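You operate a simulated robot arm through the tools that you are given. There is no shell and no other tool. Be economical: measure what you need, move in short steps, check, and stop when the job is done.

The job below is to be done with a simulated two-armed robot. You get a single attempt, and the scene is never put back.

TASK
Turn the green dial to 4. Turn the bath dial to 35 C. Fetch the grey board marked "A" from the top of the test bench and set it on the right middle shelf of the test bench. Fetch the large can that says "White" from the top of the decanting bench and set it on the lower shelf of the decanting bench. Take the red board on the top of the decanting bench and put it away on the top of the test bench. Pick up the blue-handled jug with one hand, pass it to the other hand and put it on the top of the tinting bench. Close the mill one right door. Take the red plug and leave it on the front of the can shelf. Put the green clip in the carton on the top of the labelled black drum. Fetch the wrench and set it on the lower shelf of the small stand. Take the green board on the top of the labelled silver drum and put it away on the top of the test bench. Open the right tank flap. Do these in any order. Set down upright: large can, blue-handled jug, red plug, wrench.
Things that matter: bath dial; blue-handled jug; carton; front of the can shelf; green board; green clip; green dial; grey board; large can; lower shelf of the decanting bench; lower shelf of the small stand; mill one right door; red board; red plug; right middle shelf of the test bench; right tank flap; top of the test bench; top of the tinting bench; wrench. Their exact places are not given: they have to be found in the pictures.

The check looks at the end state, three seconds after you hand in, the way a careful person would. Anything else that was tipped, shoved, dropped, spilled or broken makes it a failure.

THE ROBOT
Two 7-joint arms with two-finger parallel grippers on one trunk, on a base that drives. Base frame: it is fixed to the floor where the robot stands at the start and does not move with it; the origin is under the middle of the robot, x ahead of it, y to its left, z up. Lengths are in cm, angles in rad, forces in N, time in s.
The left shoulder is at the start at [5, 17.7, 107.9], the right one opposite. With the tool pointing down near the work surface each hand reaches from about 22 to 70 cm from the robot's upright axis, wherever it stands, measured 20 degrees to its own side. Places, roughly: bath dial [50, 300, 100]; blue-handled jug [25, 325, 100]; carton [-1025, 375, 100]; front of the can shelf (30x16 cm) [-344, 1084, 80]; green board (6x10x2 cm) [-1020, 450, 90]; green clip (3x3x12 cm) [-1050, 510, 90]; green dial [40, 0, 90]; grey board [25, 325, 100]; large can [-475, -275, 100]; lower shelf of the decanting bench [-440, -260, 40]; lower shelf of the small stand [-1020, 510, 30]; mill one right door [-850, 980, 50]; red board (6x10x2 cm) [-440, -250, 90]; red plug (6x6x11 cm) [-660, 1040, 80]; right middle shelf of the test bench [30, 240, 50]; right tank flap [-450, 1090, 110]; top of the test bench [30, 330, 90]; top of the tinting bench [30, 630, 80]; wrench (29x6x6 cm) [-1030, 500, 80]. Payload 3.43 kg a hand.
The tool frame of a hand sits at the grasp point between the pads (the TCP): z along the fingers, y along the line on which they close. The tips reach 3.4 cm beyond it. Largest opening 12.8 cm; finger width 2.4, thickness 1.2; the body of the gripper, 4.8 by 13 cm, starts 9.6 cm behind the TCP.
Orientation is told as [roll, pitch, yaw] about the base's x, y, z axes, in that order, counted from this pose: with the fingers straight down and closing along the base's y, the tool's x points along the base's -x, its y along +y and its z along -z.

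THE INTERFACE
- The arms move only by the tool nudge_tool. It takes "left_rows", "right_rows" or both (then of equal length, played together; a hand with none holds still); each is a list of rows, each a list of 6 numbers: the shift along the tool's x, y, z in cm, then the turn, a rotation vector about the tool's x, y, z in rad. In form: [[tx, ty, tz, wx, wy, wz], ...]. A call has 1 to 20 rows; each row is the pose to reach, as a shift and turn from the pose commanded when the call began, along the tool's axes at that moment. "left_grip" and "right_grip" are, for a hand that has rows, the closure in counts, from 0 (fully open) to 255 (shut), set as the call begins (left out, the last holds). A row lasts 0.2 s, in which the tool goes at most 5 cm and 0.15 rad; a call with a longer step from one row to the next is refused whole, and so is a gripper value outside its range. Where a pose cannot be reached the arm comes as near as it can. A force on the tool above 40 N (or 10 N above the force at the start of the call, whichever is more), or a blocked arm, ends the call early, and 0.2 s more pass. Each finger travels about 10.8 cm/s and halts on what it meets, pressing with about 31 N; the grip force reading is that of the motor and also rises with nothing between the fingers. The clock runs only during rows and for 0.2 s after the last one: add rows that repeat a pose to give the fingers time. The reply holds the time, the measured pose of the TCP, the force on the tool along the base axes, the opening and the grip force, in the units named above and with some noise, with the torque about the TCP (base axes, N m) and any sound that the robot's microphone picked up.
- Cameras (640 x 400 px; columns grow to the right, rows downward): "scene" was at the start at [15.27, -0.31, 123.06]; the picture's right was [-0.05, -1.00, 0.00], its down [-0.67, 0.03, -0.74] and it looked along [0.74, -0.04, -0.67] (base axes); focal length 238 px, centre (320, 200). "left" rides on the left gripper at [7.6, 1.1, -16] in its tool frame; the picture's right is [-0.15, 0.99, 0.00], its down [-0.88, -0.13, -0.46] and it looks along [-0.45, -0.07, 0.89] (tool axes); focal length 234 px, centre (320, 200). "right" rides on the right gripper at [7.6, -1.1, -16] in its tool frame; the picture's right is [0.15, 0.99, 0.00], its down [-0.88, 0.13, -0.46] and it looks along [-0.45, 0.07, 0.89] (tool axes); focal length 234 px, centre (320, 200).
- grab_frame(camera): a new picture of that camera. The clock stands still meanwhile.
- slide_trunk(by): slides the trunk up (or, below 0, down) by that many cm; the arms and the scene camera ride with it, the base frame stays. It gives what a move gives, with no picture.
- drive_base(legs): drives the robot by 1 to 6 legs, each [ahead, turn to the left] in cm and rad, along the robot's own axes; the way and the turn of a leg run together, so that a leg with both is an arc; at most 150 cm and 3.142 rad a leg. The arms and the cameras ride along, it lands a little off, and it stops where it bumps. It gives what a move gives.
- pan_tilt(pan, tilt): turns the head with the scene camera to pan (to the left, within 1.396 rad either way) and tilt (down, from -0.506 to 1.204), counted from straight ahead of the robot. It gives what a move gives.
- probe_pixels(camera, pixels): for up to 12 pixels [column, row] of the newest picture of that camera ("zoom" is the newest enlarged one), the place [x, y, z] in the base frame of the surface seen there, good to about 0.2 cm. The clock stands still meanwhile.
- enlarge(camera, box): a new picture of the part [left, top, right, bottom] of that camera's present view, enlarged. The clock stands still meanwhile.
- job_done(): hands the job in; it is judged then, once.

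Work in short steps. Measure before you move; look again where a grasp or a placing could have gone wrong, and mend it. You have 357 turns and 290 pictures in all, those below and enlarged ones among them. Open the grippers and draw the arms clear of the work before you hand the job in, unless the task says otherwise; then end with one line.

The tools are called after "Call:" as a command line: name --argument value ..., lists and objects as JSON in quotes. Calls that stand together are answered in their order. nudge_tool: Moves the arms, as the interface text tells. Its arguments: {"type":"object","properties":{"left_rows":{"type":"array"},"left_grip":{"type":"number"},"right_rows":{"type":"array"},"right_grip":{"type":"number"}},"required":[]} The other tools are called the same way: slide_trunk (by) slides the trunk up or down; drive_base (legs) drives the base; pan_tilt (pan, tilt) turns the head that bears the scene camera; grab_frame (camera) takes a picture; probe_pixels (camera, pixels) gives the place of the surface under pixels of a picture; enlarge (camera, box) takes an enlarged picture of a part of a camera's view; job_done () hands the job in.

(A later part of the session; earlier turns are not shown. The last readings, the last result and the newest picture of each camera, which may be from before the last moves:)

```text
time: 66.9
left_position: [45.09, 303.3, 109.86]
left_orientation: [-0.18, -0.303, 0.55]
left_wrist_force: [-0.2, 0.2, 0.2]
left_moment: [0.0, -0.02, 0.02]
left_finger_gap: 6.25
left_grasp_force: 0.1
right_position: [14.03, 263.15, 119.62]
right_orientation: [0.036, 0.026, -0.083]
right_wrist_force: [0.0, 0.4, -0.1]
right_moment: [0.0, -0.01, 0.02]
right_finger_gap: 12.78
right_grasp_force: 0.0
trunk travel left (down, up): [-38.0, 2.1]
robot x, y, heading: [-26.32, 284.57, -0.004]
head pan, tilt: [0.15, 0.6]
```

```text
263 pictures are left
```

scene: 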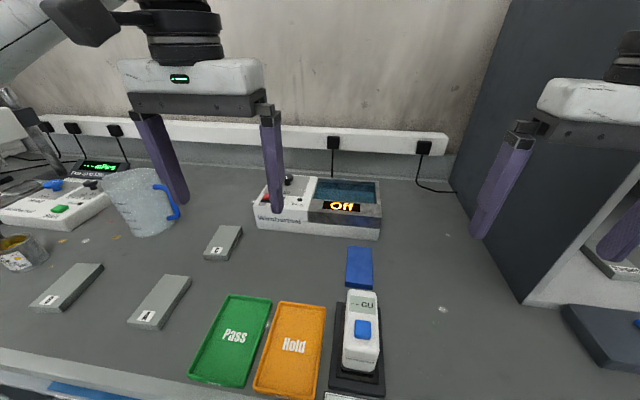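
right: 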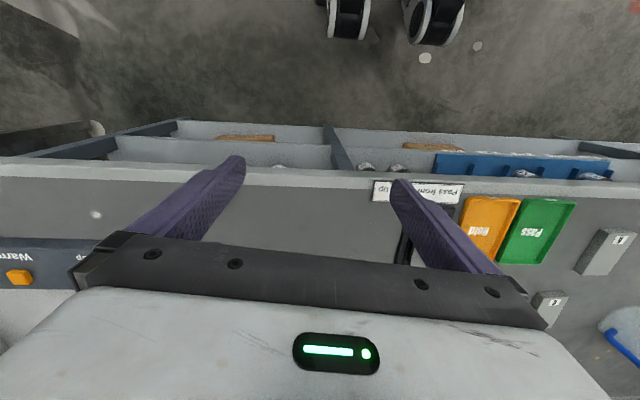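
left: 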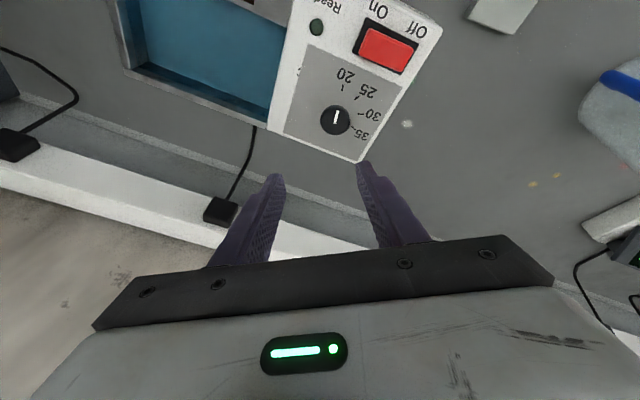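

Hand is over the knob as commanded. I lower along a vertical line so the tips straddle the cap (TCP z≈99.7).

Call:
nudge_tool --left_rows '[[1.2, 0.73, 3.1, 0, 0, 0], [2.4, 1.47, 6.2, 0, 0, 0], [3.1, 1.87, 7.9, 0, 0, 0], [3.64, 2.2, 9.26, 0, 0, 0], [3.64, 2.2, 9.26, 0, 0, 0]]'

Call:
grab_frame --camera "left"

Call:
enlarge --camera "scene" --box '[230, 140, 358, 220]'

```text
time: 68.1
left_position: [44.15, 303.33, 99.71]
left_orientation: [-0.182, -0.304, 0.551]
left_wrist_force: [-0.1, 1.6, 4.9]
left_moment: [0.21, 0.09, -0.02]
left_finger_gap: 6.24
left_grasp_force: 0.1
right_position: [13.89, 263.21, 119.79]
right_orientation: [0.035, 0.023, -0.08]
right_wrist_force: [0.2, 0.1, -0.1]
right_moment: [0.0, 0.01, 0.0]
right_finger_gap: 12.79
right_grasp_force: 0.1
trunk travel left (down, up): [-38.0, 2.1]
robot x, y, heading: [-26.22, 284.51, 0.001]
head pan, tilt: [0.15, 0.6]
```

```text
262 pictures are left
```

left: 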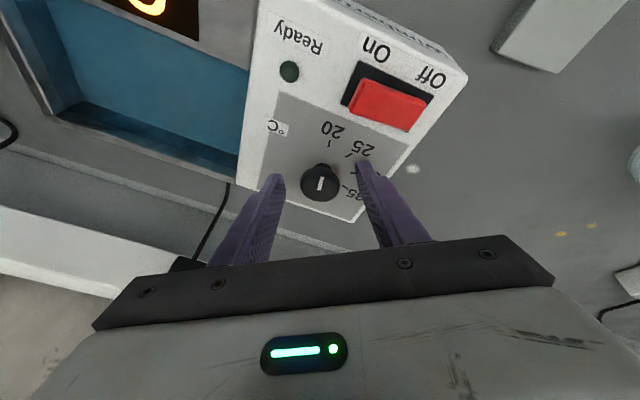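

```text
5.00 times, centred on (294, 180) of scene
```

zoom: 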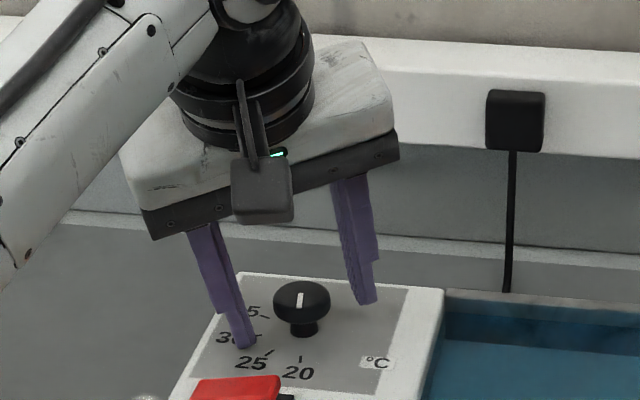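

Tips touch the panel lightly (4.9 N) and straddle the cap. I raise 0.3, close, and turn +1.05.

Call:
nudge_tool --left_rows '[[0, 0, -0.3, 0, 0, 0], [0, 0, -0.3, 0, 0, 0], [0, 0, -0.3, 0, 0, 0], [0, 0, -0.3, 0, 0, 0.13], [0, 0, -0.3, 0, 0, 0.26], [0, 0, -0.3, 0, 0, 0.39], [0, 0, -0.3, 0, 0, 0.52], [0, 0, -0.3, 0, 0, 0.65], [0, 0, -0.3, 0, 0, 0.78], [0, 0, -0.3, 0, 0, 0.91], [0, 0, -0.3, 0, 0, 1.04], [0, 0, -0.3, 0, 0, 1.04]]' --left_grip 255

Call:
enlarge --camera "scene" --box '[230, 140, 358, 220]'

```text
time: 70.7
left_position: [44.16, 303.54, 99.99]
left_orientation: [0.182, -0.303, -0.546]
left_wrist_force: [0.1, 6.3, -2.2]
left_moment: [0.03, -0.37, 0.09]
left_finger_gap: 3.28
left_grasp_force: 44.4
right_position: [14.07, 263.27, 119.71]
right_orientation: [0.032, 0.025, -0.081]
right_wrist_force: [-0.2, -0.4, 0.9]
right_moment: [0.02, -0.04, -0.01]
right_finger_gap: 12.78
right_grasp_force: 0.1
trunk travel left (down, up): [-38.0, 2.1]
robot x, y, heading: [-26.28, 284.87, 0.006]
head pan, tilt: [0.15, 0.6]
```

```text
5.00 times, centred on (294, 180) of scene
```

zoom: 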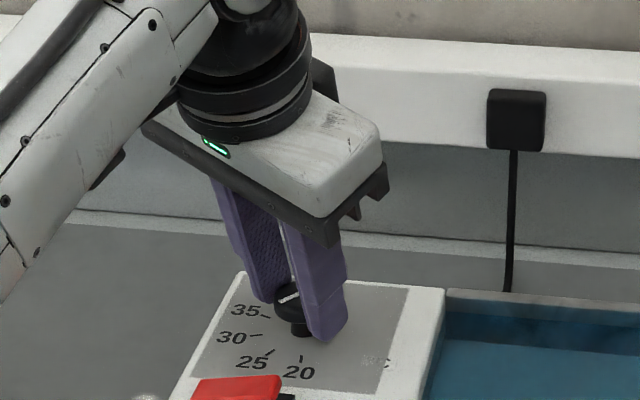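

Gripped (3.28 cm) and turned. I open and look with the left camera at where the mark is.

Call:
nudge_tool --left_rows '[[0, 0, 0, 0, 0, 0], [0, 0, 0, 0, 0, 0], [0, 0, 0, 0, 0, -0.14], [0, 0, 0, 0, 0, -0.28], [0, 0, 0, 0, 0, -0.42], [0, 0, 0, 0, 0, -0.56], [0, 0, 0, 0, 0, -0.7], [0, 0, 0, 0, 0, -0.84], [0, 0, 0, 0, 0, -0.98], [0, 0, 0, 0, 0, -1.06], [0, 0, 0, 0, 0, -1.06]]' --left_grip 130

Call:
enlarge --camera "scene" --box '[230, 140, 358, 220]'

Call:
enlarge --camera "left" --box '[240, 110, 400, 210]'

```text
time: 73.1
left_position: [44.04, 303.34, 99.88]
left_orientation: [-0.185, -0.296, 0.573]
left_wrist_force: [-0.2, -1.4, 0.2]
left_moment: [0.02, 0.0, 0.02]
left_finger_gap: 6.28
left_grasp_force: 0.1
right_position: [14.01, 263.09, 119.61]
right_orientation: [0.036, 0.027, -0.081]
right_wrist_force: [-0.1, 0.6, 0.5]
right_moment: [0.03, -0.01, -0.01]
right_finger_gap: 12.82
right_grasp_force: 0.1
trunk travel left (down, up): [-38.0, 2.1]
robot x, y, heading: [-26.27, 284.62, 0.001]
head pan, tilt: [0.15, 0.6]
```

```text
5.00 times, centred on (294, 180) of scene
```

zoom: 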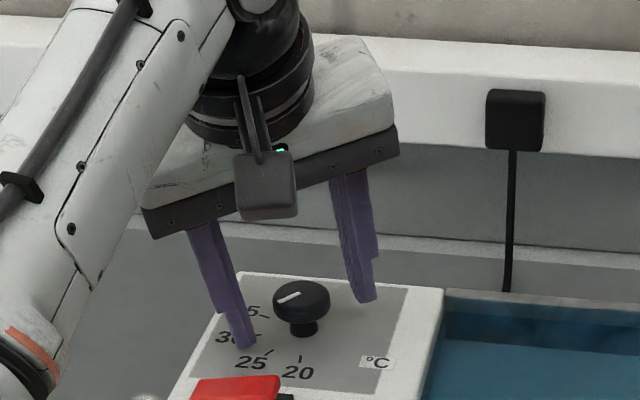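

```text
4.00 times, centred on (320, 160) of left
```

zoom: 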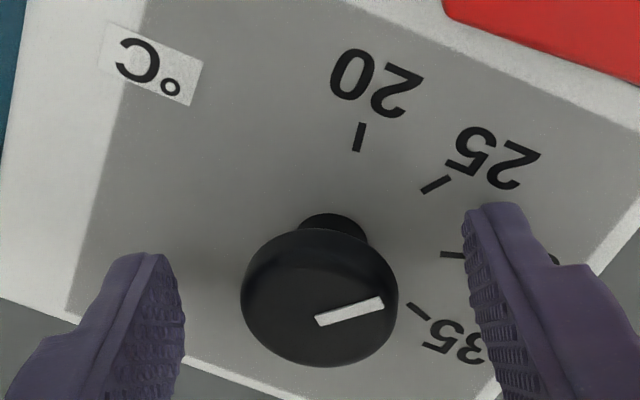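

The mark moved ~60° and now points between 25 and 30. I probe mark and ticks on this close view for accurate angles.

Call:
probe_pixels --camera "zoom" --pixels '[[322, 319], [378, 304], [361, 126], [357, 150], [447, 178], [423, 191], [462, 256], [443, 254], [429, 319], [410, 306], [250, 290], [392, 290]]'

```text
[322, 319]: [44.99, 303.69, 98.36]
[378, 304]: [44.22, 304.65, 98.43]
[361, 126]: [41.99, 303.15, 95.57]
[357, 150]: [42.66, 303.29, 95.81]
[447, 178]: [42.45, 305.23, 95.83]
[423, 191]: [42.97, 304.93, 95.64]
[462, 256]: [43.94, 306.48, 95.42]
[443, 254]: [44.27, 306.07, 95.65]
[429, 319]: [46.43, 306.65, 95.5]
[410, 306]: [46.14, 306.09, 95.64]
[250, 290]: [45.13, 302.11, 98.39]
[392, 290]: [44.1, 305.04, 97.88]
```

Mark at ≈52° versus 35-tick ≈110°: another ~1.0 rad. I regrip and turn.

Call:
nudge_tool --left_rows '[[0, 0, 0, 0, 0, 0], [0, 0, 0, 0, 0, 0], [0, 0, 0, 0, 0, 0], [0, 0, 0, 0, 0, 0.13], [0, 0, 0, 0, 0, 0.26], [0, 0, 0, 0, 0, 0.39], [0, 0, 0, 0, 0, 0.52], [0, 0, 0, 0, 0, 0.65], [0, 0, 0, 0, 0, 0.78], [0, 0, 0, 0, 0, 0.91], [0, 0, 0, 0, 0, 1.01], [0, 0, 0, 0, 0, 1.01]]' --left_grip 255

Call:
nudge_tool --left_rows '[[0, 0, 0, 0, 0, 0], [0, 0, 0, 0, 0, 0], [0, 0, -2, 0, 0, 0], [0, 0, -4, 0, 0, -0.14], [0, 0, -4, 0, 0, -0.28], [0, 0, -4, 0, 0, -0.42], [0, 0, -4, 0, 0, -0.56], [0, 0, -4, 0, 0, -0.56]]' --left_grip 110

Call:
enlarge --camera "left" --box '[240, 70, 400, 170]'

```text
time: 75.7
left_position: [43.98, 303.53, 99.88]
left_orientation: [0.166, -0.309, -0.494]
left_wrist_force: [-0.4, 9.1, -3.3]
left_moment: [0.09, -0.53, 0.11]
left_finger_gap: 3.25
left_grasp_force: 45.0
right_position: [13.95, 263.31, 119.64]
right_orientation: [0.033, 0.027, -0.083]
right_wrist_force: [0.0, -1.0, 0.3]
right_moment: [0.01, -0.02, -0.01]
right_finger_gap: 12.8
right_grasp_force: 0.0
trunk travel left (down, up): [-38.0, 2.1]
robot x, y, heading: [-26.51, 284.49, 0.005]
head pan, tilt: [0.15, 0.6]
```

```text
time: 77.5
left_position: [42.72, 303.36, 103.72]
left_orientation: [-0.035, -0.348, 0.098]
left_wrist_force: [-0.1, 0.0, -0.1]
left_moment: [-0.01, -0.02, -0.04]
left_finger_gap: 7.28
left_grasp_force: 0.1
right_position: [14.08, 263.23, 119.58]
right_orientation: [0.035, 0.028, -0.084]
right_wrist_force: [-0.1, 0.2, 0.9]
right_moment: [-0.01, 0.02, 0.03]
right_finger_gap: 12.82
right_grasp_force: 0.1
trunk travel left (down, up): [-38.0, 2.1]
robot x, y, heading: [-26.15, 285.01, -0.002]
head pan, tilt: [0.15, 0.6]
```

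```text
4.00 times, centred on (320, 120) of left
```

zoom: 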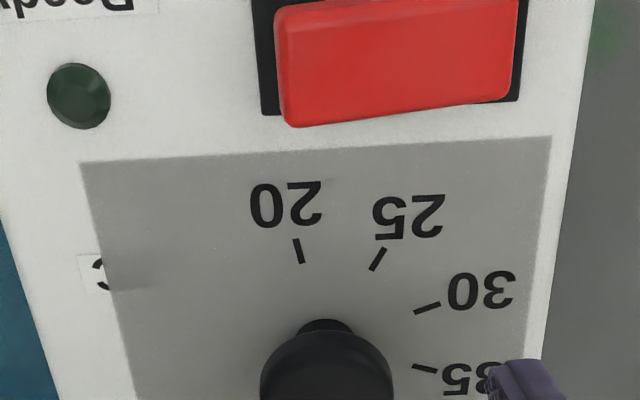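

Call:
enlarge --camera "left" --box '[240, 100, 400, 200]'

Call:
probe_pixels --camera "zoom" --pixels '[[320, 270]]'

```text
4.00 times, centred on (320, 150) of left
```

zoom: 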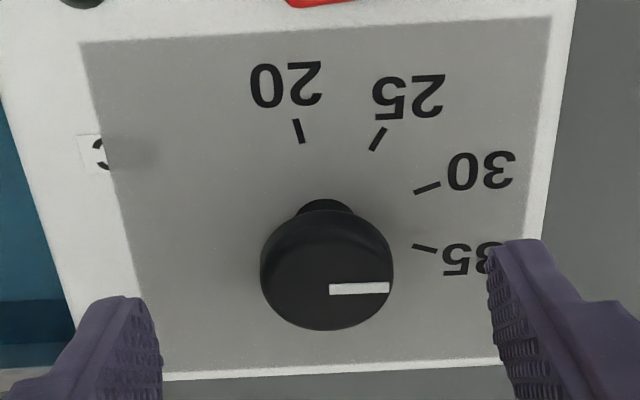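

```text
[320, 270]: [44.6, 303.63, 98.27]
```

The mark appears ~10° short of the 35 tick direction. I probe it for numbers.

Call:
probe_pixels --camera "zoom" --pixels '[[332, 289], [387, 288], [436, 251], [414, 246], [438, 184], [417, 192], [296, 122], [302, 141], [265, 265], [390, 262], [383, 130], [373, 149]]'

```text
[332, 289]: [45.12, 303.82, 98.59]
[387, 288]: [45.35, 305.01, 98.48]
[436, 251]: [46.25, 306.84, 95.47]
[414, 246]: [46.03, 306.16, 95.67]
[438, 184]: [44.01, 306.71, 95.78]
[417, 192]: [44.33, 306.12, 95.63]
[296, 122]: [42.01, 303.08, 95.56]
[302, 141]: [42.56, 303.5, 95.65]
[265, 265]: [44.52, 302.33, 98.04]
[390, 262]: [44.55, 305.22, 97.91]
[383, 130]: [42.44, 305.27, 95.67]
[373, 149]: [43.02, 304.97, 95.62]
```

By the ticks' mapping the mark is ~7–15° short. I regrip and add 0.2 rad, then look again.

Call:
nudge_tool --left_rows '[[0, 0, 2, 0, 0, 0], [0, 0, 4, 0, 0, 0], [0, 0, 4, 0, 0, 0]]'

Call:
nudge_tool --left_rows '[[0, 0, 0, 0, 0, 0], [0, 0, 0, 0, 0, 0], [0, 0, 0, 0, 0, 0], [0, 0, 0, 0, 0, 0.1], [0, 0, 0, 0, 0, 0.2], [0, 0, 0, 0, 0, 0.2]]' --left_grip 255

Call:
nudge_tool --left_rows '[[0, 0, 0, 0, 0, 0], [0, 0, 0, 0, 0, 0], [0, 0, -2, 0, 0, 0], [0, 0, -4, 0, 0, -0.1], [0, 0, -4, 0, 0, -0.2], [0, 0, -4, 0, 0, -0.2]]' --left_grip 110

Call:
enlarge --camera "left" --box '[240, 100, 400, 200]'

Call:
enlarge --camera "scene" --box '[250, 150, 330, 200]'

```text
time: 78.3
left_position: [43.93, 303.34, 99.97]
left_orientation: [-0.034, -0.349, 0.097]
left_wrist_force: [-0.9, 0.0, -0.2]
left_moment: [-0.03, 0.01, 0.0]
left_finger_gap: 7.28
left_grasp_force: 0.0
right_position: [13.96, 263.16, 119.55]
right_orientation: [0.034, 0.027, -0.082]
right_wrist_force: [-1.5, -0.5, -0.1]
right_moment: [0.0, 0.03, 0.01]
right_finger_gap: 12.79
right_grasp_force: 0.1
trunk travel left (down, up): [-38.0, 2.1]
robot x, y, heading: [-26.05, 284.77, 0.002]
head pan, tilt: [0.15, 0.6]
```

```text
time: 79.7
left_position: [44.09, 303.51, 99.85]
left_orientation: [0.04, -0.348, -0.115]
left_wrist_force: [-1.8, 6.9, -1.1]
left_moment: [-0.17, -0.25, 0.1]
left_finger_gap: 3.3
left_grasp_force: 44.5
right_position: [14.01, 263.27, 119.62]
right_orientation: [0.032, 0.026, -0.081]
right_wrist_force: [0.6, 0.4, -0.1]
right_moment: [-0.03, 0.01, 0.0]
right_finger_gap: 12.81
right_grasp_force: 0.1
trunk travel left (down, up): [-38.0, 2.1]
robot x, y, heading: [-26.3, 284.87, -0.002]
head pan, tilt: [0.15, 0.6]
```

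```text
time: 81.1
left_position: [42.71, 303.41, 103.79]
left_orientation: [-0.034, -0.348, 0.097]
left_wrist_force: [0.2, 0.2, 0.9]
left_moment: [0.01, 0.02, 0.02]
left_finger_gap: 7.28
left_grasp_force: 0.0
right_position: [13.97, 263.12, 119.59]
right_orientation: [0.035, 0.025, -0.081]
right_wrist_force: [0.6, -0.4, -0.4]
right_moment: [-0.01, 0.0, 0.02]
right_finger_gap: 12.78
right_grasp_force: 0.1
trunk travel left (down, up): [-38.0, 2.1]
robot x, y, heading: [-26.38, 284.67, -0.001]
head pan, tilt: [0.15, 0.6]
```

```text
4.00 times, centred on (320, 150) of left
```

zoom: 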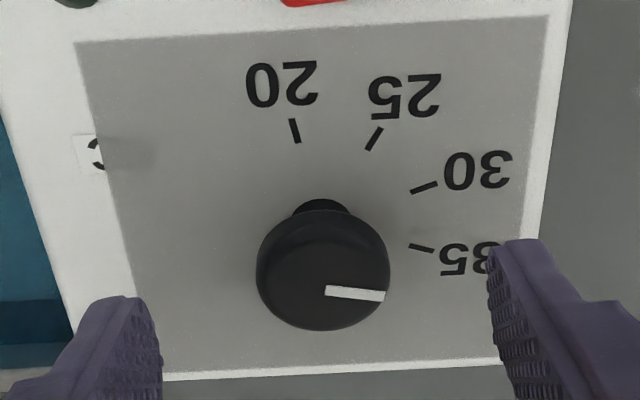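

```text
8.00 times, centred on (290, 175) of scene
```

zoom: 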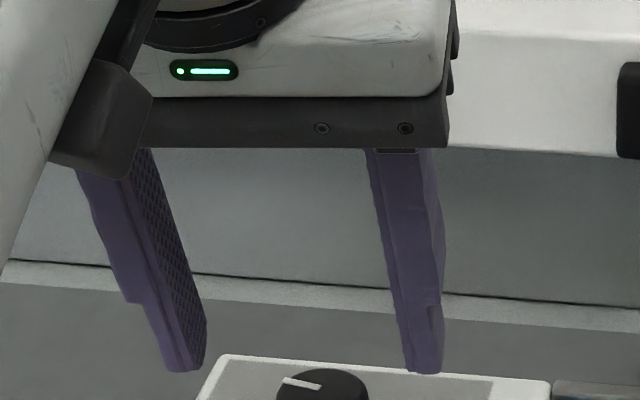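

Mark moved to -6° in the image; the tick is ≈-12°. One more small turn of 0.14 rad.

Call:
nudge_tool --left_rows '[[0, 0, 2, 0, 0, 0], [0, 0, 4, 0, 0, 0], [0, 0, 4, 0, 0, 0]]'

Call:
nudge_tool --left_rows '[[0, 0, 0, 0, 0, 0], [0, 0, 0, 0, 0, 0], [0, 0, 0, 0, 0, 0], [0, 0, 0, 0, 0, 0.07], [0, 0, 0, 0, 0, 0.14], [0, 0, 0, 0, 0, 0.14]]' --left_grip 255

Call:
nudge_tool --left_rows '[[0, 0, 0, 0, 0, 0], [0, 0, 0, 0, 0, 0], [0, 0, -2, 0, 0, 0], [0, 0, -4, 0, 0, -0.1], [0, 0, -4, 0, 0, -0.14], [0, 0, -4, 0, 0, -0.14]]' --left_grip 110

Call:
enlarge --camera "left" --box '[240, 100, 400, 200]'

Call:
enlarge --camera "scene" --box '[250, 160, 330, 210]'

```text
time: 81.9
left_position: [44.07, 303.35, 99.91]
left_orientation: [-0.031, -0.346, 0.098]
left_wrist_force: [-0.6, -0.2, -0.4]
left_moment: [0.0, -0.01, 0.01]
left_finger_gap: 7.26
left_grasp_force: 0.0
right_position: [13.97, 263.23, 119.74]
right_orientation: [0.034, 0.024, -0.082]
right_wrist_force: [-0.5, -0.4, 0.0]
right_moment: [-0.02, 0.01, 0.0]
right_finger_gap: 12.83
right_grasp_force: 0.0
trunk travel left (down, up): [-38.0, 2.1]
robot x, y, heading: [-26.23, 285.16, 0.001]
head pan, tilt: [0.15, 0.6]
```

```text
time: 83.3
left_position: [44.02, 303.56, 99.88]
left_orientation: [0.018, -0.35, -0.052]
left_wrist_force: [2.2, 5.4, -1.7]
left_moment: [-0.22, -0.01, 0.04]
left_finger_gap: 3.35
left_grasp_force: 45.4
right_position: [14.01, 263.23, 119.58]
right_orientation: [0.032, 0.027, -0.082]
right_wrist_force: [-0.1, 0.3, -0.9]
right_moment: [-0.01, -0.03, 0.03]
right_finger_gap: 12.81
right_grasp_force: 0.1
trunk travel left (down, up): [-38.0, 2.1]
robot x, y, heading: [-26.27, 284.86, -0.003]
head pan, tilt: [0.15, 0.6]
```

```text
time: 84.7
left_position: [42.67, 303.41, 103.65]
left_orientation: [-0.035, -0.347, 0.099]
left_wrist_force: [0.7, -0.2, -0.3]
left_moment: [0.0, 0.0, 0.0]
left_finger_gap: 7.28
left_grasp_force: 0.0
right_position: [14.06, 263.12, 119.64]
right_orientation: [0.036, 0.027, -0.082]
right_wrist_force: [0.0, 0.0, -0.1]
right_moment: [-0.03, 0.01, 0.0]
right_finger_gap: 12.8
right_grasp_force: 0.2
trunk travel left (down, up): [-38.0, 2.1]
robot x, y, heading: [-26.09, 284.83, 0.004]
head pan, tilt: [0.15, 0.6]
```

```text
4.00 times, centred on (320, 150) of left
```

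zoom: 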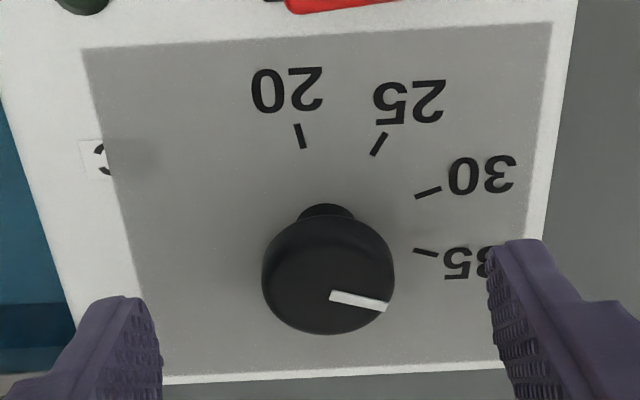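

```text
8.00 times, centred on (290, 185) of scene
```

zoom: 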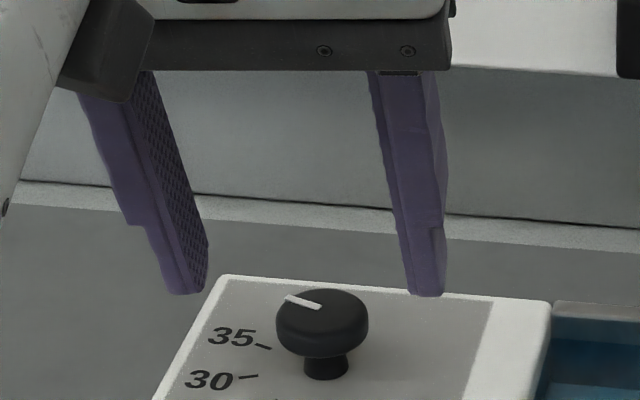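

The mark is now parallel to the 35 tick in both views — dial done. I raise the left hand and bring it back above board A with a 0.65 tilt.

Call:
nudge_tool --left_rows '[[-0.3, 0, -5, 0, 0, 0], [-0.6, 0, -9, 0, 0, 0], [3, 2, -10, 0, -0.05, 0.02], [7, 4, -11, 0, -0.1, 0.03], [11, 6, -12, 0, -0.15, 0.05], [15, 8.5, -13, 0, -0.2, 0.07], [19, 12, -13.5, 0, -0.25, 0.09], [23, 15, -14, 0, -0.3, 0.1], [27.3, 18, -15, 0, -0.3, 0.1], [27.3, 18, -15, 0, -0.3, 0.1]]' --left_grip 85

Call:
grab_frame --camera "scene"

Call:
grab_frame --camera "left"

```text
refused: row 7 steps farther than a row can; nothing moved
```

```text
251 pictures are left
```

scene: 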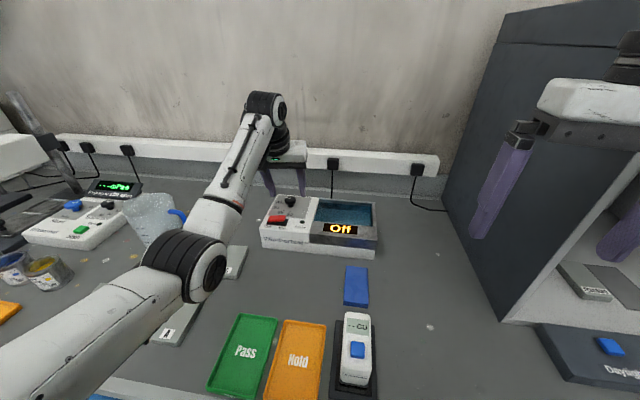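

```text
250 pictures are left
```

left: 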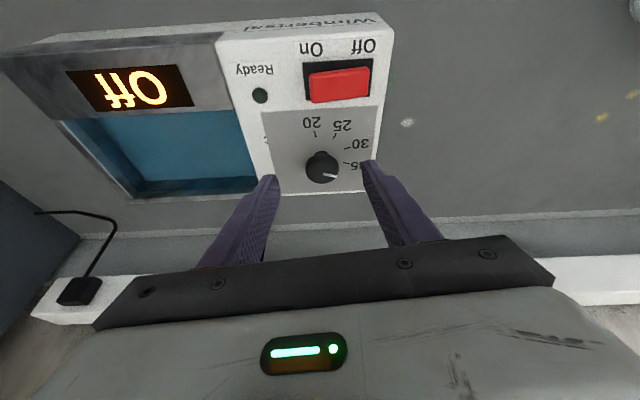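

The row step was too long; I repeat with finer rows.

Call:
nudge_tool --left_rows '[[-0.3, 0, -4.5, 0, 0, 0], [-0.6, 0, -9, 0, 0, 0], [2, 1.5, -10, 0, -0.03, 0.01], [5, 3.5, -11, 0, -0.07, 0.02], [8.5, 5.5, -11.5, 0, -0.11, 0.04], [12, 7.5, -12, 0, -0.15, 0.05], [15.5, 10, -12.5, 0, -0.2, 0.07], [19, 12.5, -13, 0, -0.25, 0.09], [22.5, 15, -14, 0, -0.28, 0.1], [25, 16.5, -14.5, 0, -0.3, 0.1], [27.3, 18, -15, 0, -0.3, 0.1], [27.3, 18, -15, 0, -0.3, 0.1]]' --left_grip 85

Call:
grab_frame --camera "scene"

Call:
grab_frame --camera "left"

```text
time: 87.3
left_position: [12.17, 319.63, 108.61]
left_orientation: [0.021, -0.647, -0.016]
left_wrist_force: [0.6, 0.7, 0.1]
left_moment: [0.0, 0.03, 0.02]
left_finger_gap: 8.55
left_grasp_force: 0.0
left hand out of reach, approached as far as the arm can: row 11, 12
right_position: [14.06, 263.12, 119.63]
right_orientation: [0.036, 0.026, -0.083]
right_wrist_force: [-0.4, -0.1, -0.3]
right_moment: [0.01, 0.0, -0.01]
right_finger_gap: 12.78
right_grasp_force: 0.1
trunk travel left (down, up): [-38.0, 2.1]
robot x, y, heading: [-26.09, 285.02, -0.002]
head pan, tilt: [0.15, 0.6]
```

```text
249 pictures are left
```

scene: 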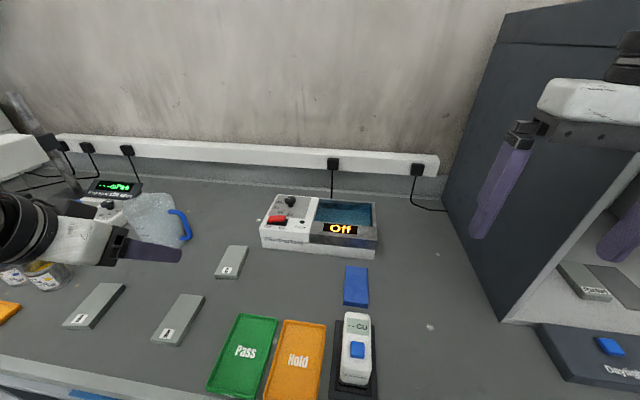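

```text
248 pictures are left
```

left: 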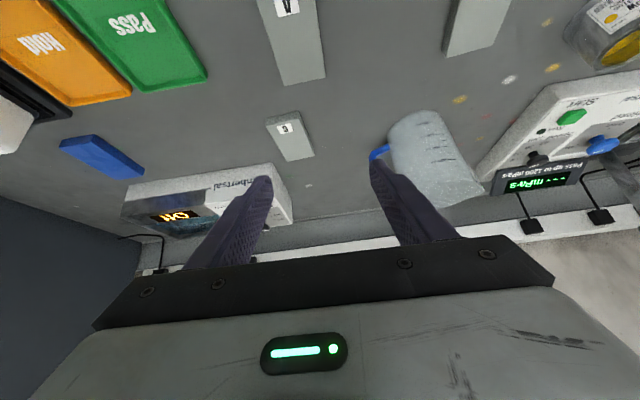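

Good; board A now well seen at scene (178,320). I probe its corners and the nearby tray.

Call:
probe_pixels --camera "scene" --pixels '[[153, 338], [177, 344], [183, 297], [203, 298], [166, 330], [180, 315], [240, 315], [208, 388], [233, 248], [222, 275], [100, 300], [178, 228]]'

```text
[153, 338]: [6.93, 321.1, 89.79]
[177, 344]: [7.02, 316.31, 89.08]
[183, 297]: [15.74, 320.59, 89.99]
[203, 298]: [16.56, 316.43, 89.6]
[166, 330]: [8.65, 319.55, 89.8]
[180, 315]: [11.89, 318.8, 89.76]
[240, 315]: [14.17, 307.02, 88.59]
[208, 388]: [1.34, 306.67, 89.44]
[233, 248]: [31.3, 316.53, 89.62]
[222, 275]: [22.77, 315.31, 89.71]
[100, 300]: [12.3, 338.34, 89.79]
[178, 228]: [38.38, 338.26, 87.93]
```

Board A centre (11.8,318.7), top 89.85. I lower the tilted left hand vertically astride it.

Call:
nudge_tool --left_rows '[[2.9, -0.98, 3.1, 0, 0, 0], [5.8, -0.98, 6.3, 0, 0, 0], [8.7, -0.98, 9.4, 0, 0, 0], [10.4, -0.98, 11.3, 0, 0, 0], [11.3, -0.98, 12.2, 0, 0, 0], [11.3, -0.98, 12.2, 0, 0, 0]]'

Call:
enlarge --camera "scene" --box '[90, 220, 290, 345]'

```text
time: 88.7
left_position: [10.7, 319.43, 91.7]
left_orientation: [0.021, -0.65, -0.013]
left_wrist_force: [0.2, 0.1, -0.1]
left_moment: [0.02, 0.01, -0.01]
left_finger_gap: 8.53
left_grasp_force: 0.1
left hand out of reach, approached as far as the arm can: row 1, 2, 3, 4
right_position: [14.04, 263.13, 119.66]
right_orientation: [0.035, 0.027, -0.084]
right_wrist_force: [-0.4, 0.7, 0.3]
right_moment: [0.01, -0.01, 0.0]
right_finger_gap: 12.78
right_grasp_force: 0.0
trunk travel left (down, up): [-38.0, 2.1]
robot x, y, heading: [-26.24, 285.05, -0.002]
head pan, tilt: [0.15, 0.6]
```

```text
3.20 times, centred on (190, 282) of scene
```

zoom: 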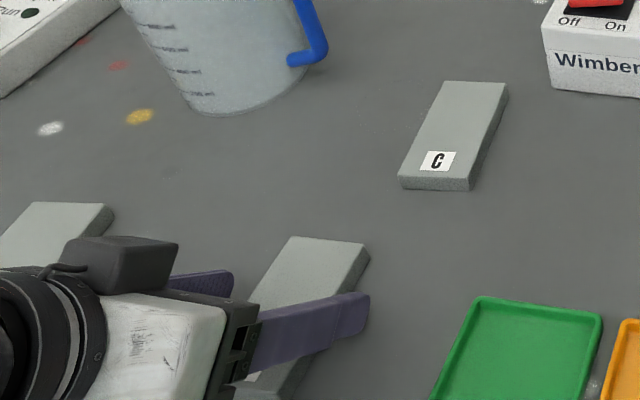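

Hand is at the board, 0.75 cm off to the left; I centre it and close.

Call:
nudge_tool --left_rows '[[0, -0.7, 0, 0, 0, 0], [0, -0.7, 0, 0, 0, 0]]'

Call:
nudge_tool --left_rows '[[0, 0, 0, 0, 0, 0], [0, 0, 0, 0, 0, 0], [0, 0, 0, 0, 0, 0], [0, 0, 0, 0, 0, 0]]' --left_grip 255

Call:
grab_frame --camera "left"

```text
time: 89.3
left_position: [11.02, 318.53, 91.64]
left_orientation: [0.02, -0.648, -0.015]
left_wrist_force: [0.1, -0.2, 0.1]
left_moment: [0.02, 0.02, -0.01]
left_finger_gap: 8.55
left_grasp_force: 0.1
left hand out of reach, approached as far as the arm can: row 1, 2
right_position: [14.01, 263.19, 119.6]
right_orientation: [0.035, 0.027, -0.082]
right_wrist_force: [-0.8, -0.3, 0.6]
right_moment: [-0.01, -0.01, -0.03]
right_finger_gap: 12.76
right_grasp_force: 0.1
trunk travel left (down, up): [-38.0, 2.1]
robot x, y, heading: [-26.51, 284.74, -0.004]
head pan, tilt: [0.15, 0.6]
```

```text
time: 90.3
left_position: [10.96, 318.65, 91.57]
left_orientation: [0.019, -0.649, -0.013]
left_wrist_force: [-0.7, -0.5, -0.1]
left_moment: [-0.07, 0.07, -0.01]
left_finger_gap: 5.44
left_grasp_force: 30.6
right_position: [14.05, 263.14, 119.62]
right_orientation: [0.033, 0.027, -0.081]
right_wrist_force: [0.2, -0.5, -0.4]
right_moment: [0.04, 0.01, -0.02]
right_finger_gap: 12.8
right_grasp_force: 0.0
trunk travel left (down, up): [-38.0, 2.1]
robot x, y, heading: [-25.97, 284.6, -0.001]
head pan, tilt: [0.15, 0.6]
```

```text
246 pictures are left
```

left: 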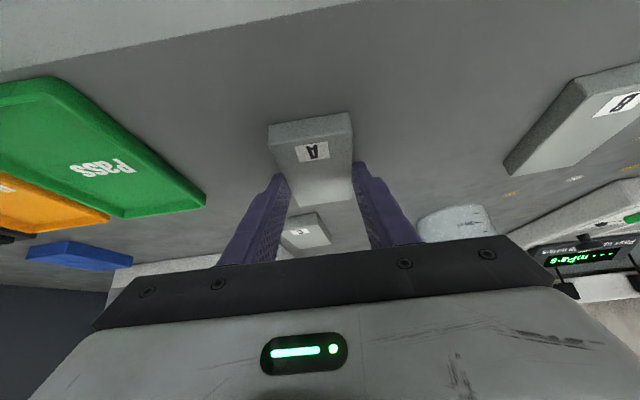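

Board gripped (5.44 cm, 31 N). I lift 12 cm and look.

Call:
nudge_tool --left_rows '[[-0.6, 0, -0.8, 0, 0, 0], [-1.8, 0, -2.4, 0, 0, 0], [-3.6, 0, -4.8, 0, 0, 0], [-5.4, 0, -7.2, 0, 0, 0], [-7.2, 0, -9.6, 0, 0, 0], [-7.2, 0, -9.6, 0, 0, 0]]'

Call:
grab_frame --camera "left"

Call:
grab_frame --camera "scene"

```text
time: 91.7
left_position: [13.27, 319.59, 104.08]
left_orientation: [0.02, -0.647, -0.015]
left_wrist_force: [-0.1, 0.6, -0.8]
left_moment: [-0.01, 0.01, -0.01]
left_finger_gap: 5.42
left_grasp_force: 31.1
left hand out of reach, approached as far as the arm can: row 1, 2, 3, 4, 5, 6
right_position: [14.08, 263.21, 119.74]
right_orientation: [0.034, 0.025, -0.081]
right_wrist_force: [-0.8, 0.3, -0.2]
right_moment: [-0.01, -0.01, -0.02]
right_finger_gap: 12.81
right_grasp_force: 0.1
trunk travel left (down, up): [-38.0, 2.1]
robot x, y, heading: [-26.05, 285.15, 0.004]
head pan, tilt: [0.15, 0.6]
```

```text
245 pictures are left
```

left: 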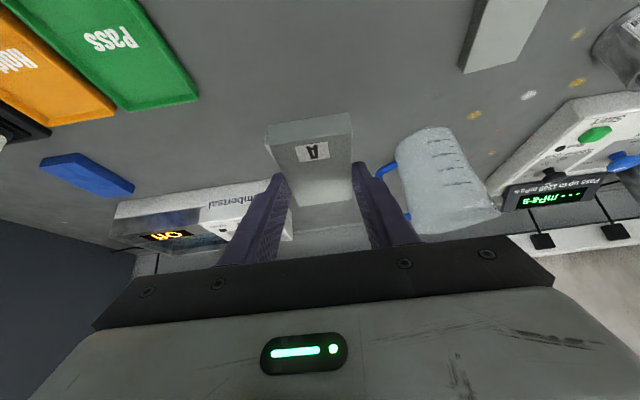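

```text
244 pictures are left
```

scene: 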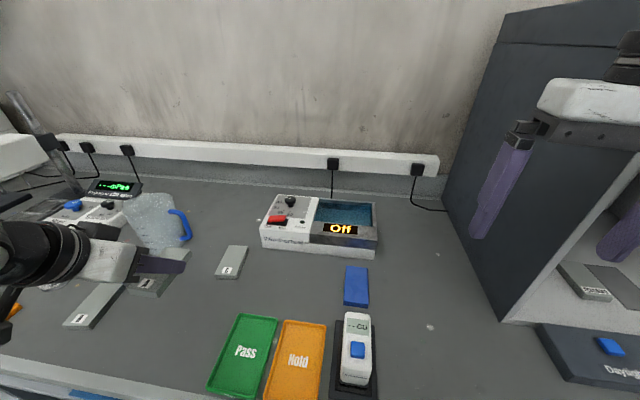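

Held well. I back away, drive toward -y to about y=205 and face the bench again.

Call:
drive_base --legs '[[-40, 0], [0, -1.57], [78, 0], [0, 1.57]]'

Call:
pan_tilt --pan 0.25 --tilt 0.75

Call:
grab_frame --camera "scene"

```text
time: 105.5
left_position: [-25.12, 241.75, 104.03]
left_orientation: [0.02, -0.646, -0.033]
left_wrist_force: [-0.2, -0.5, 0.1]
left_moment: [0.01, 0.01, 0.0]
left_finger_gap: 5.39
left_grasp_force: 31.2
right_position: [-25.57, 185.45, 119.58]
right_orientation: [0.036, 0.026, -0.103]
right_wrist_force: [0.3, -0.4, -0.6]
right_moment: [-0.02, 0.02, -0.02]
right_finger_gap: 12.81
right_grasp_force: 0.0
trunk travel left (down, up): [-38.0, 2.1]
robot x, y, heading: [-65.01, 207.66, -0.016]
head pan, tilt: [0.15, 0.6]
```

```text
time: 106.2
left_position: [-25.15, 241.79, 104.06]
left_orientation: [0.022, -0.646, -0.033]
left_wrist_force: [-0.1, 0.3, -0.6]
left_moment: [0.03, 0.0, 0.02]
left_finger_gap: 5.4
left_grasp_force: 30.7
right_position: [-25.54, 185.36, 119.62]
right_orientation: [0.037, 0.026, -0.102]
right_wrist_force: [0.4, 0.5, -0.2]
right_moment: [0.05, 0.04, -0.01]
right_finger_gap: 12.78
right_grasp_force: 0.1
trunk travel left (down, up): [-38.0, 2.1]
robot x, y, heading: [-64.97, 207.85, -0.017]
head pan, tilt: [0.25, 0.75]
```

```text
243 pictures are left
```

scene: 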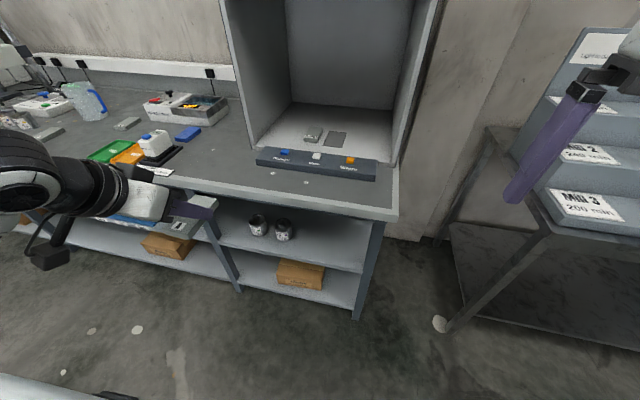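

I lower the trunk 32 and bring the hand to shelf height in front of the bench (still clear of it).

Call:
slide_trunk --by -32

Call:
nudge_tool --left_rows '[[1.8, -2.8, 2.4, 0, 0, 0], [3.6, -5.7, 4.8, 0, 0, 0], [5.4, -8.5, 7.2, 0, 0, 0], [7.2, -11.3, 9.5, 0, 0, 0], [9, -14.2, 11.9, 0, 0, 0], [9.5, -17, 12.7, 0, 0, 0], [9.5, -17, 12.7, 0, 0, 0]]'

Call:
grab_frame --camera "scene"

Call:
grab_frame --camera "left"

```text
time: 109.4
left_position: [-25.14, 241.76, 71.97]
left_orientation: [0.021, -0.648, -0.033]
left_wrist_force: [-0.3, 0.9, -0.9]
left_moment: [-0.04, 0.0, 0.0]
left_finger_gap: 5.4
left_grasp_force: 30.9
right_position: [-25.47, 185.34, 87.64]
right_orientation: [0.035, 0.025, -0.101]
right_wrist_force: [-0.2, 0.1, 0.5]
right_moment: [0.02, -0.04, -0.04]
right_finger_gap: 12.79
right_grasp_force: 0.0
trunk travel left (down, up): [-6.0, 34.1]
robot x, y, heading: [-65.23, 208.02, -0.016]
head pan, tilt: [0.25, 0.75]
```

```text
time: 111.0
left_position: [-25.3, 224.92, 56.03]
left_orientation: [0.022, -0.647, -0.035]
left_wrist_force: [0.0, 0.5, -0.6]
left_moment: [0.02, 0.0, -0.05]
left_finger_gap: 5.41
left_grasp_force: 30.9
left hand out of reach, approached as far as the arm can: row 1, 2, 3
right_position: [-25.42, 185.39, 87.76]
right_orientation: [0.035, 0.027, -0.102]
right_wrist_force: [1.5, 0.4, 0.3]
right_moment: [-0.02, -0.02, 0.01]
right_finger_gap: 12.8
right_grasp_force: 0.1
trunk travel left (down, up): [-6.0, 34.1]
robot x, y, heading: [-64.98, 207.94, -0.023]
head pan, tilt: [0.25, 0.75]
```

```text
242 pictures are left
```

scene: 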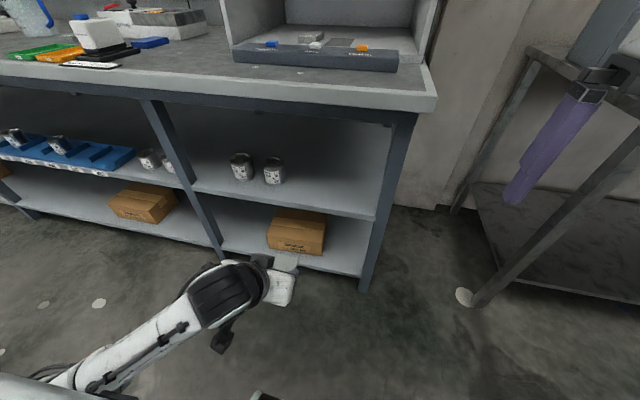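

```text
241 pictures are left
```

left: 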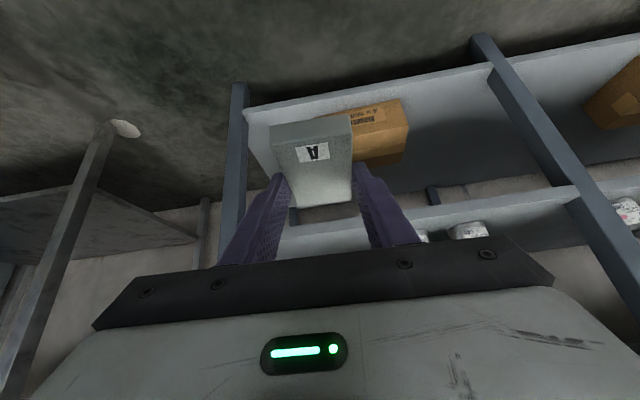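

I probe shelf points, bench corner post, and the neighbouring table near the right hand.

Call:
probe_pixels --camera "scene" --pixels '[[300, 205], [340, 205], [330, 180], [370, 215], [395, 150], [410, 100], [535, 50], [480, 290], [272, 180], [241, 175], [600, 120], [290, 262]]'

```text
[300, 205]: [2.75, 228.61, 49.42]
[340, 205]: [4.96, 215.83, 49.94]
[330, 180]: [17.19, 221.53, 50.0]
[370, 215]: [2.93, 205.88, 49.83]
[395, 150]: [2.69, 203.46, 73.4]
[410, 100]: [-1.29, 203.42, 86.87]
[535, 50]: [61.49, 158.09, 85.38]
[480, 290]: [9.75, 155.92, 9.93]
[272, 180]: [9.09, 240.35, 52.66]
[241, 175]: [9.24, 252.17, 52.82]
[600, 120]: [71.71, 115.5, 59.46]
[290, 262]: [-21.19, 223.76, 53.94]
```

Clear path: shelf front x=2.8, z=49.9; cans at y≥236. I drive 20 ahead, then extend the arm 13.5 forward keeping height.

Call:
drive_base --legs '[[20, 0.02]]'

Call:
nudge_tool --left_rows '[[-2.2, 0, 1.64, 0, 0, 0], [-4.3, 0, 3.3, 0, 0, 0], [-6.5, 0, 4.9, 0, 0, 0], [-8.7, 0, 6.6, 0, 0, 0], [-10.8, 0, 8.2, 0, 0, 0], [-10.8, 0, 8.2, 0, 0, 0]]'

Call:
grab_frame --camera "scene"

Call:
grab_frame --camera "left"

```text
time: 112.6
left_position: [-5.42, 225.5, 55.94]
left_orientation: [0.022, -0.647, -0.012]
left_wrist_force: [0.7, -0.8, -0.3]
left_moment: [-0.02, -0.01, -0.01]
left_finger_gap: 5.4
left_grasp_force: 30.8
right_position: [-4.77, 185.92, 87.72]
right_orientation: [0.036, 0.028, -0.083]
right_wrist_force: [0.8, -0.7, -0.6]
right_moment: [0.0, -0.02, -0.01]
right_finger_gap: 12.79
right_grasp_force: 0.1
trunk travel left (down, up): [-6.0, 34.1]
robot x, y, heading: [-44.74, 207.24, -0.001]
head pan, tilt: [0.25, 0.75]
```

```text
time: 114.0
left_position: [8.23, 225.49, 56.04]
left_orientation: [0.019, -0.647, -0.013]
left_wrist_force: [0.1, -0.8, -0.7]
left_moment: [0.0, 0.0, -0.01]
left_finger_gap: 5.39
left_grasp_force: 30.5
right_position: [-4.87, 185.95, 87.7]
right_orientation: [0.035, 0.026, -0.083]
right_wrist_force: [0.8, 0.4, -0.2]
right_moment: [0.0, -0.02, 0.02]
right_finger_gap: 12.79
right_grasp_force: 0.2
trunk travel left (down, up): [-6.0, 34.1]
robot x, y, heading: [-44.65, 207.64, -0.002]
head pan, tilt: [0.25, 0.75]
```

```text
240 pictures are left
```

scene: 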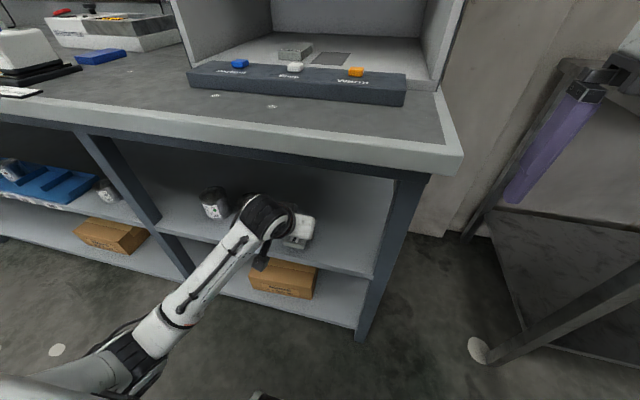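

```text
239 pictures are left
```

left: 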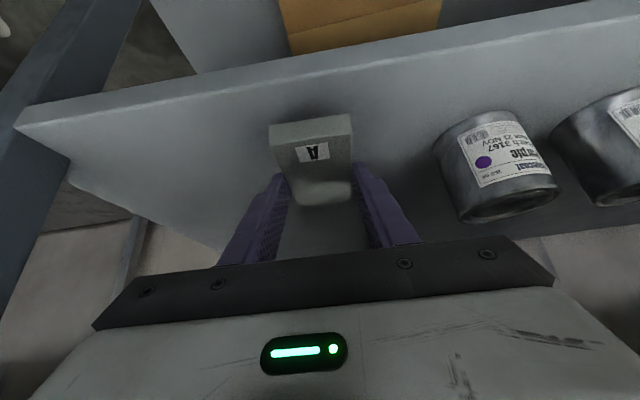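

Board is over the shelf with room to the front edge. I lower about 2.4 cm till contact.

Call:
nudge_tool --left_rows '[[0.6, 0, 0.8, 0, 0, 0], [1.1, 0, 1.45, 0, 0, 0], [1.3, 0, 1.72, 0, 0, 0], [1.45, 0, 1.92, 0, 0, 0], [1.55, 0, 2.04, 0, 0, 0], [1.55, 0, 2.04, 0, 0, 0]]'

Call:
grab_frame --camera "left"

```text
time: 115.4
left_position: [8.11, 225.57, 53.76]
left_orientation: [0.019, -0.655, -0.014]
left_wrist_force: [1.9, 3.2, 14.3]
left_moment: [-0.28, 0.5, -0.07]
left_finger_gap: 5.37
left_grasp_force: 31.1
right_position: [-4.92, 185.91, 87.74]
right_orientation: [0.036, 0.024, -0.083]
right_wrist_force: [0.1, 0.5, -0.6]
right_moment: [0.0, -0.01, -0.03]
right_finger_gap: 12.82
right_grasp_force: 0.0
trunk travel left (down, up): [-6.0, 34.1]
robot x, y, heading: [-44.81, 207.55, -0.002]
head pan, tilt: [0.25, 0.75]
```

```text
238 pictures are left
```

left: 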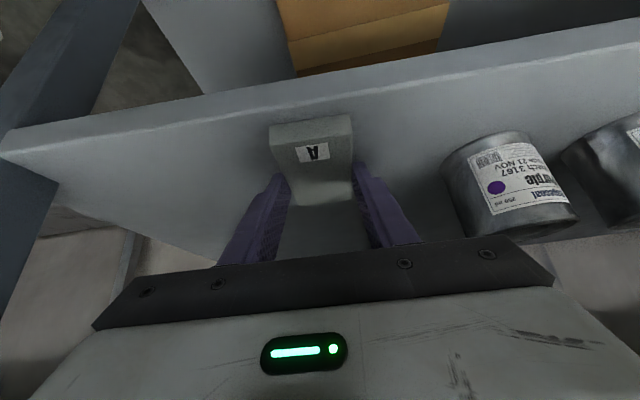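

Contact at 14 N. I open to about 8.5 cm and withdraw back and up along the tool axis.

Call:
nudge_tool --left_rows '[[0, 0, -0.1, 0, 0, 0], [0, 0, -0.1, 0, 0, 0], [0, 0, -0.1, 0, 0, 0], [0, 0, -3, 0, 0, 0], [0.8, 0, -7, 0, 0, 0], [1.6, 0, -11, 0, 0, 0], [2.4, 0, -15, 0, 0, 0], [2.4, 0, -15, 0, 0, 0]]' --left_grip 85

Call:
grab_frame --camera "left"

```text
time: 117.2
left_position: [-2.98, 225.4, 63.75]
left_orientation: [0.021, -0.648, -0.015]
left_wrist_force: [-0.3, 0.1, -0.5]
left_moment: [-0.01, -0.02, 0.0]
left_finger_gap: 8.54
left_grasp_force: 0.1
right_position: [-4.87, 185.93, 87.58]
right_orientation: [0.037, 0.026, -0.082]
right_wrist_force: [0.1, -0.6, -0.6]
right_moment: [0.01, 0.03, 0.03]
right_finger_gap: 12.79
right_grasp_force: 0.0
trunk travel left (down, up): [-6.0, 34.1]
robot x, y, heading: [-45.0, 207.78, 0.002]
head pan, tilt: [0.25, 0.75]
```

```text
237 pictures are left
```

left: 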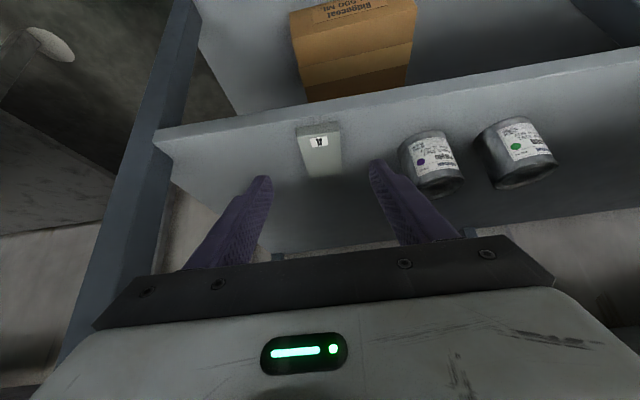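

Board A lies flat on the shelf. I back off, raise the trunk, restore the left hand, and head for the jug.

Call:
drive_base --legs '[[-25, 0]]'

Call:
slide_trunk --by 24

Call:
nudge_tool --left_rows '[[-3, 0, -2, 0, 0.13, 0], [-6, 0, -4, 0, 0.26, 0], [-9, 0, -6, 0, 0.39, 0], [-12, 0, -8, 0, 0.52, 0], [-15, 0, -10, 0, 0.65, 0], [-15, 0, -10, 0, 0.65, 0]]' --left_grip 0

Call:
drive_base --legs '[[0, 1.57], [140, 0], [0, -1.57]]'

Call:
pan_tilt --pan -0.1 --tilt 0.6

Call:
grab_frame --camera "scene"

```text
time: 119.0
left_position: [-27.49, 225.31, 63.77]
left_orientation: [0.02, -0.648, -0.013]
left_wrist_force: [-0.4, 0.3, -0.4]
left_moment: [0.0, 0.01, -0.03]
left_finger_gap: 8.55
left_grasp_force: 0.0
right_position: [-29.47, 185.96, 87.64]
right_orientation: [0.035, 0.026, -0.083]
right_wrist_force: [-0.5, 0.6, -0.5]
right_moment: [0.0, 0.0, 0.01]
right_finger_gap: 12.8
right_grasp_force: 0.1
trunk travel left (down, up): [-6.0, 34.1]
robot x, y, heading: [-69.67, 207.44, 0.001]
head pan, tilt: [0.25, 0.75]
```

```text
time: 121.5
left_position: [-27.48, 225.46, 87.67]
left_orientation: [0.022, -0.647, -0.014]
left_wrist_force: [0.5, 0.3, -0.2]
left_moment: [-0.02, -0.03, -0.01]
left_finger_gap: 8.54
left_grasp_force: 0.1
right_position: [-29.49, 185.92, 111.63]
right_orientation: [0.036, 0.027, -0.083]
right_wrist_force: [-0.1, 0.0, -0.6]
right_moment: [-0.01, -0.02, 0.02]
right_finger_gap: 12.78
right_grasp_force: 0.2
trunk travel left (down, up): [-30.0, 10.1]
robot x, y, heading: [-69.23, 207.6, 0.002]
head pan, tilt: [0.25, 0.75]
```

```text
time: 122.5
left_position: [-20.86, 231.64, 74.85]
left_orientation: [0.082, 0.171, 0.049]
left_wrist_force: [-1.0, -0.1, 0.0]
left_moment: [0.0, -0.05, 0.0]
left_finger_gap: 12.8
left_grasp_force: 0.0
left hand out of reach, approached as far as the arm can: row 1, 2, 3, 4, 5
right_position: [-29.49, 185.92, 111.66]
right_orientation: [0.036, 0.026, -0.082]
right_wrist_force: [-0.6, 0.2, 0.2]
right_moment: [0.03, -0.03, 0.0]
right_finger_gap: 12.81
right_grasp_force: 0.1
trunk travel left (down, up): [-30.0, 10.1]
robot x, y, heading: [-69.5, 207.43, -0.001]
head pan, tilt: [0.25, 0.75]
stopped in row 5 (left hand): the arm was blocked; the commanded pose is now the measured one
```

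```text
time: 137.0
left_position: [-21.53, 369.11, 74.73]
left_orientation: [0.081, 0.175, 0.056]
left_wrist_force: [-0.7, 0.5, 0.0]
left_moment: [0.0, 0.01, 0.0]
left_finger_gap: 12.78
left_grasp_force: 0.1
right_position: [-29.56, 323.3, 111.7]
right_orientation: [0.035, 0.026, -0.074]
right_wrist_force: [-0.3, 0.3, 1.0]
right_moment: [0.01, -0.02, -0.03]
right_finger_gap: 12.84
right_grasp_force: 0.0
trunk travel left (down, up): [-30.0, 10.1]
robot x, y, heading: [-69.99, 345.01, 0.004]
head pan, tilt: [0.25, 0.75]
```

```text
time: 137.9
left_position: [-21.49, 369.14, 74.74]
left_orientation: [0.08, 0.175, 0.058]
left_wrist_force: [0.4, -0.2, -0.2]
left_moment: [-0.03, 0.01, 0.0]
left_finger_gap: 12.8
left_grasp_force: 0.1
right_position: [-29.61, 323.33, 111.67]
right_orientation: [0.034, 0.026, -0.073]
right_wrist_force: [0.6, -0.4, 0.2]
right_moment: [-0.01, 0.0, 0.0]
right_finger_gap: 12.8
right_grasp_force: 0.1
trunk travel left (down, up): [-30.0, 10.1]
robot x, y, heading: [-69.92, 344.7, 0.008]
head pan, tilt: [-0.099, 0.6]
```

```text
236 pictures are left
```

scene: 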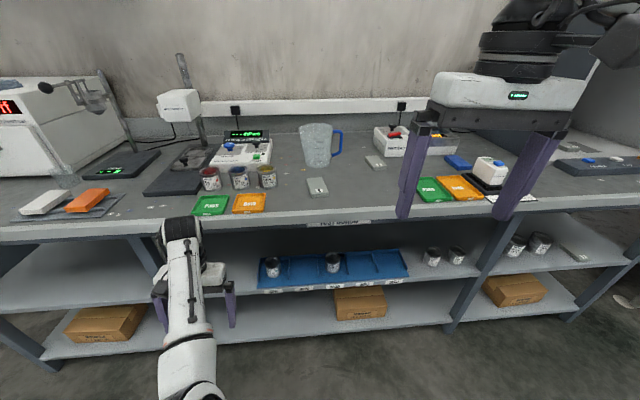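

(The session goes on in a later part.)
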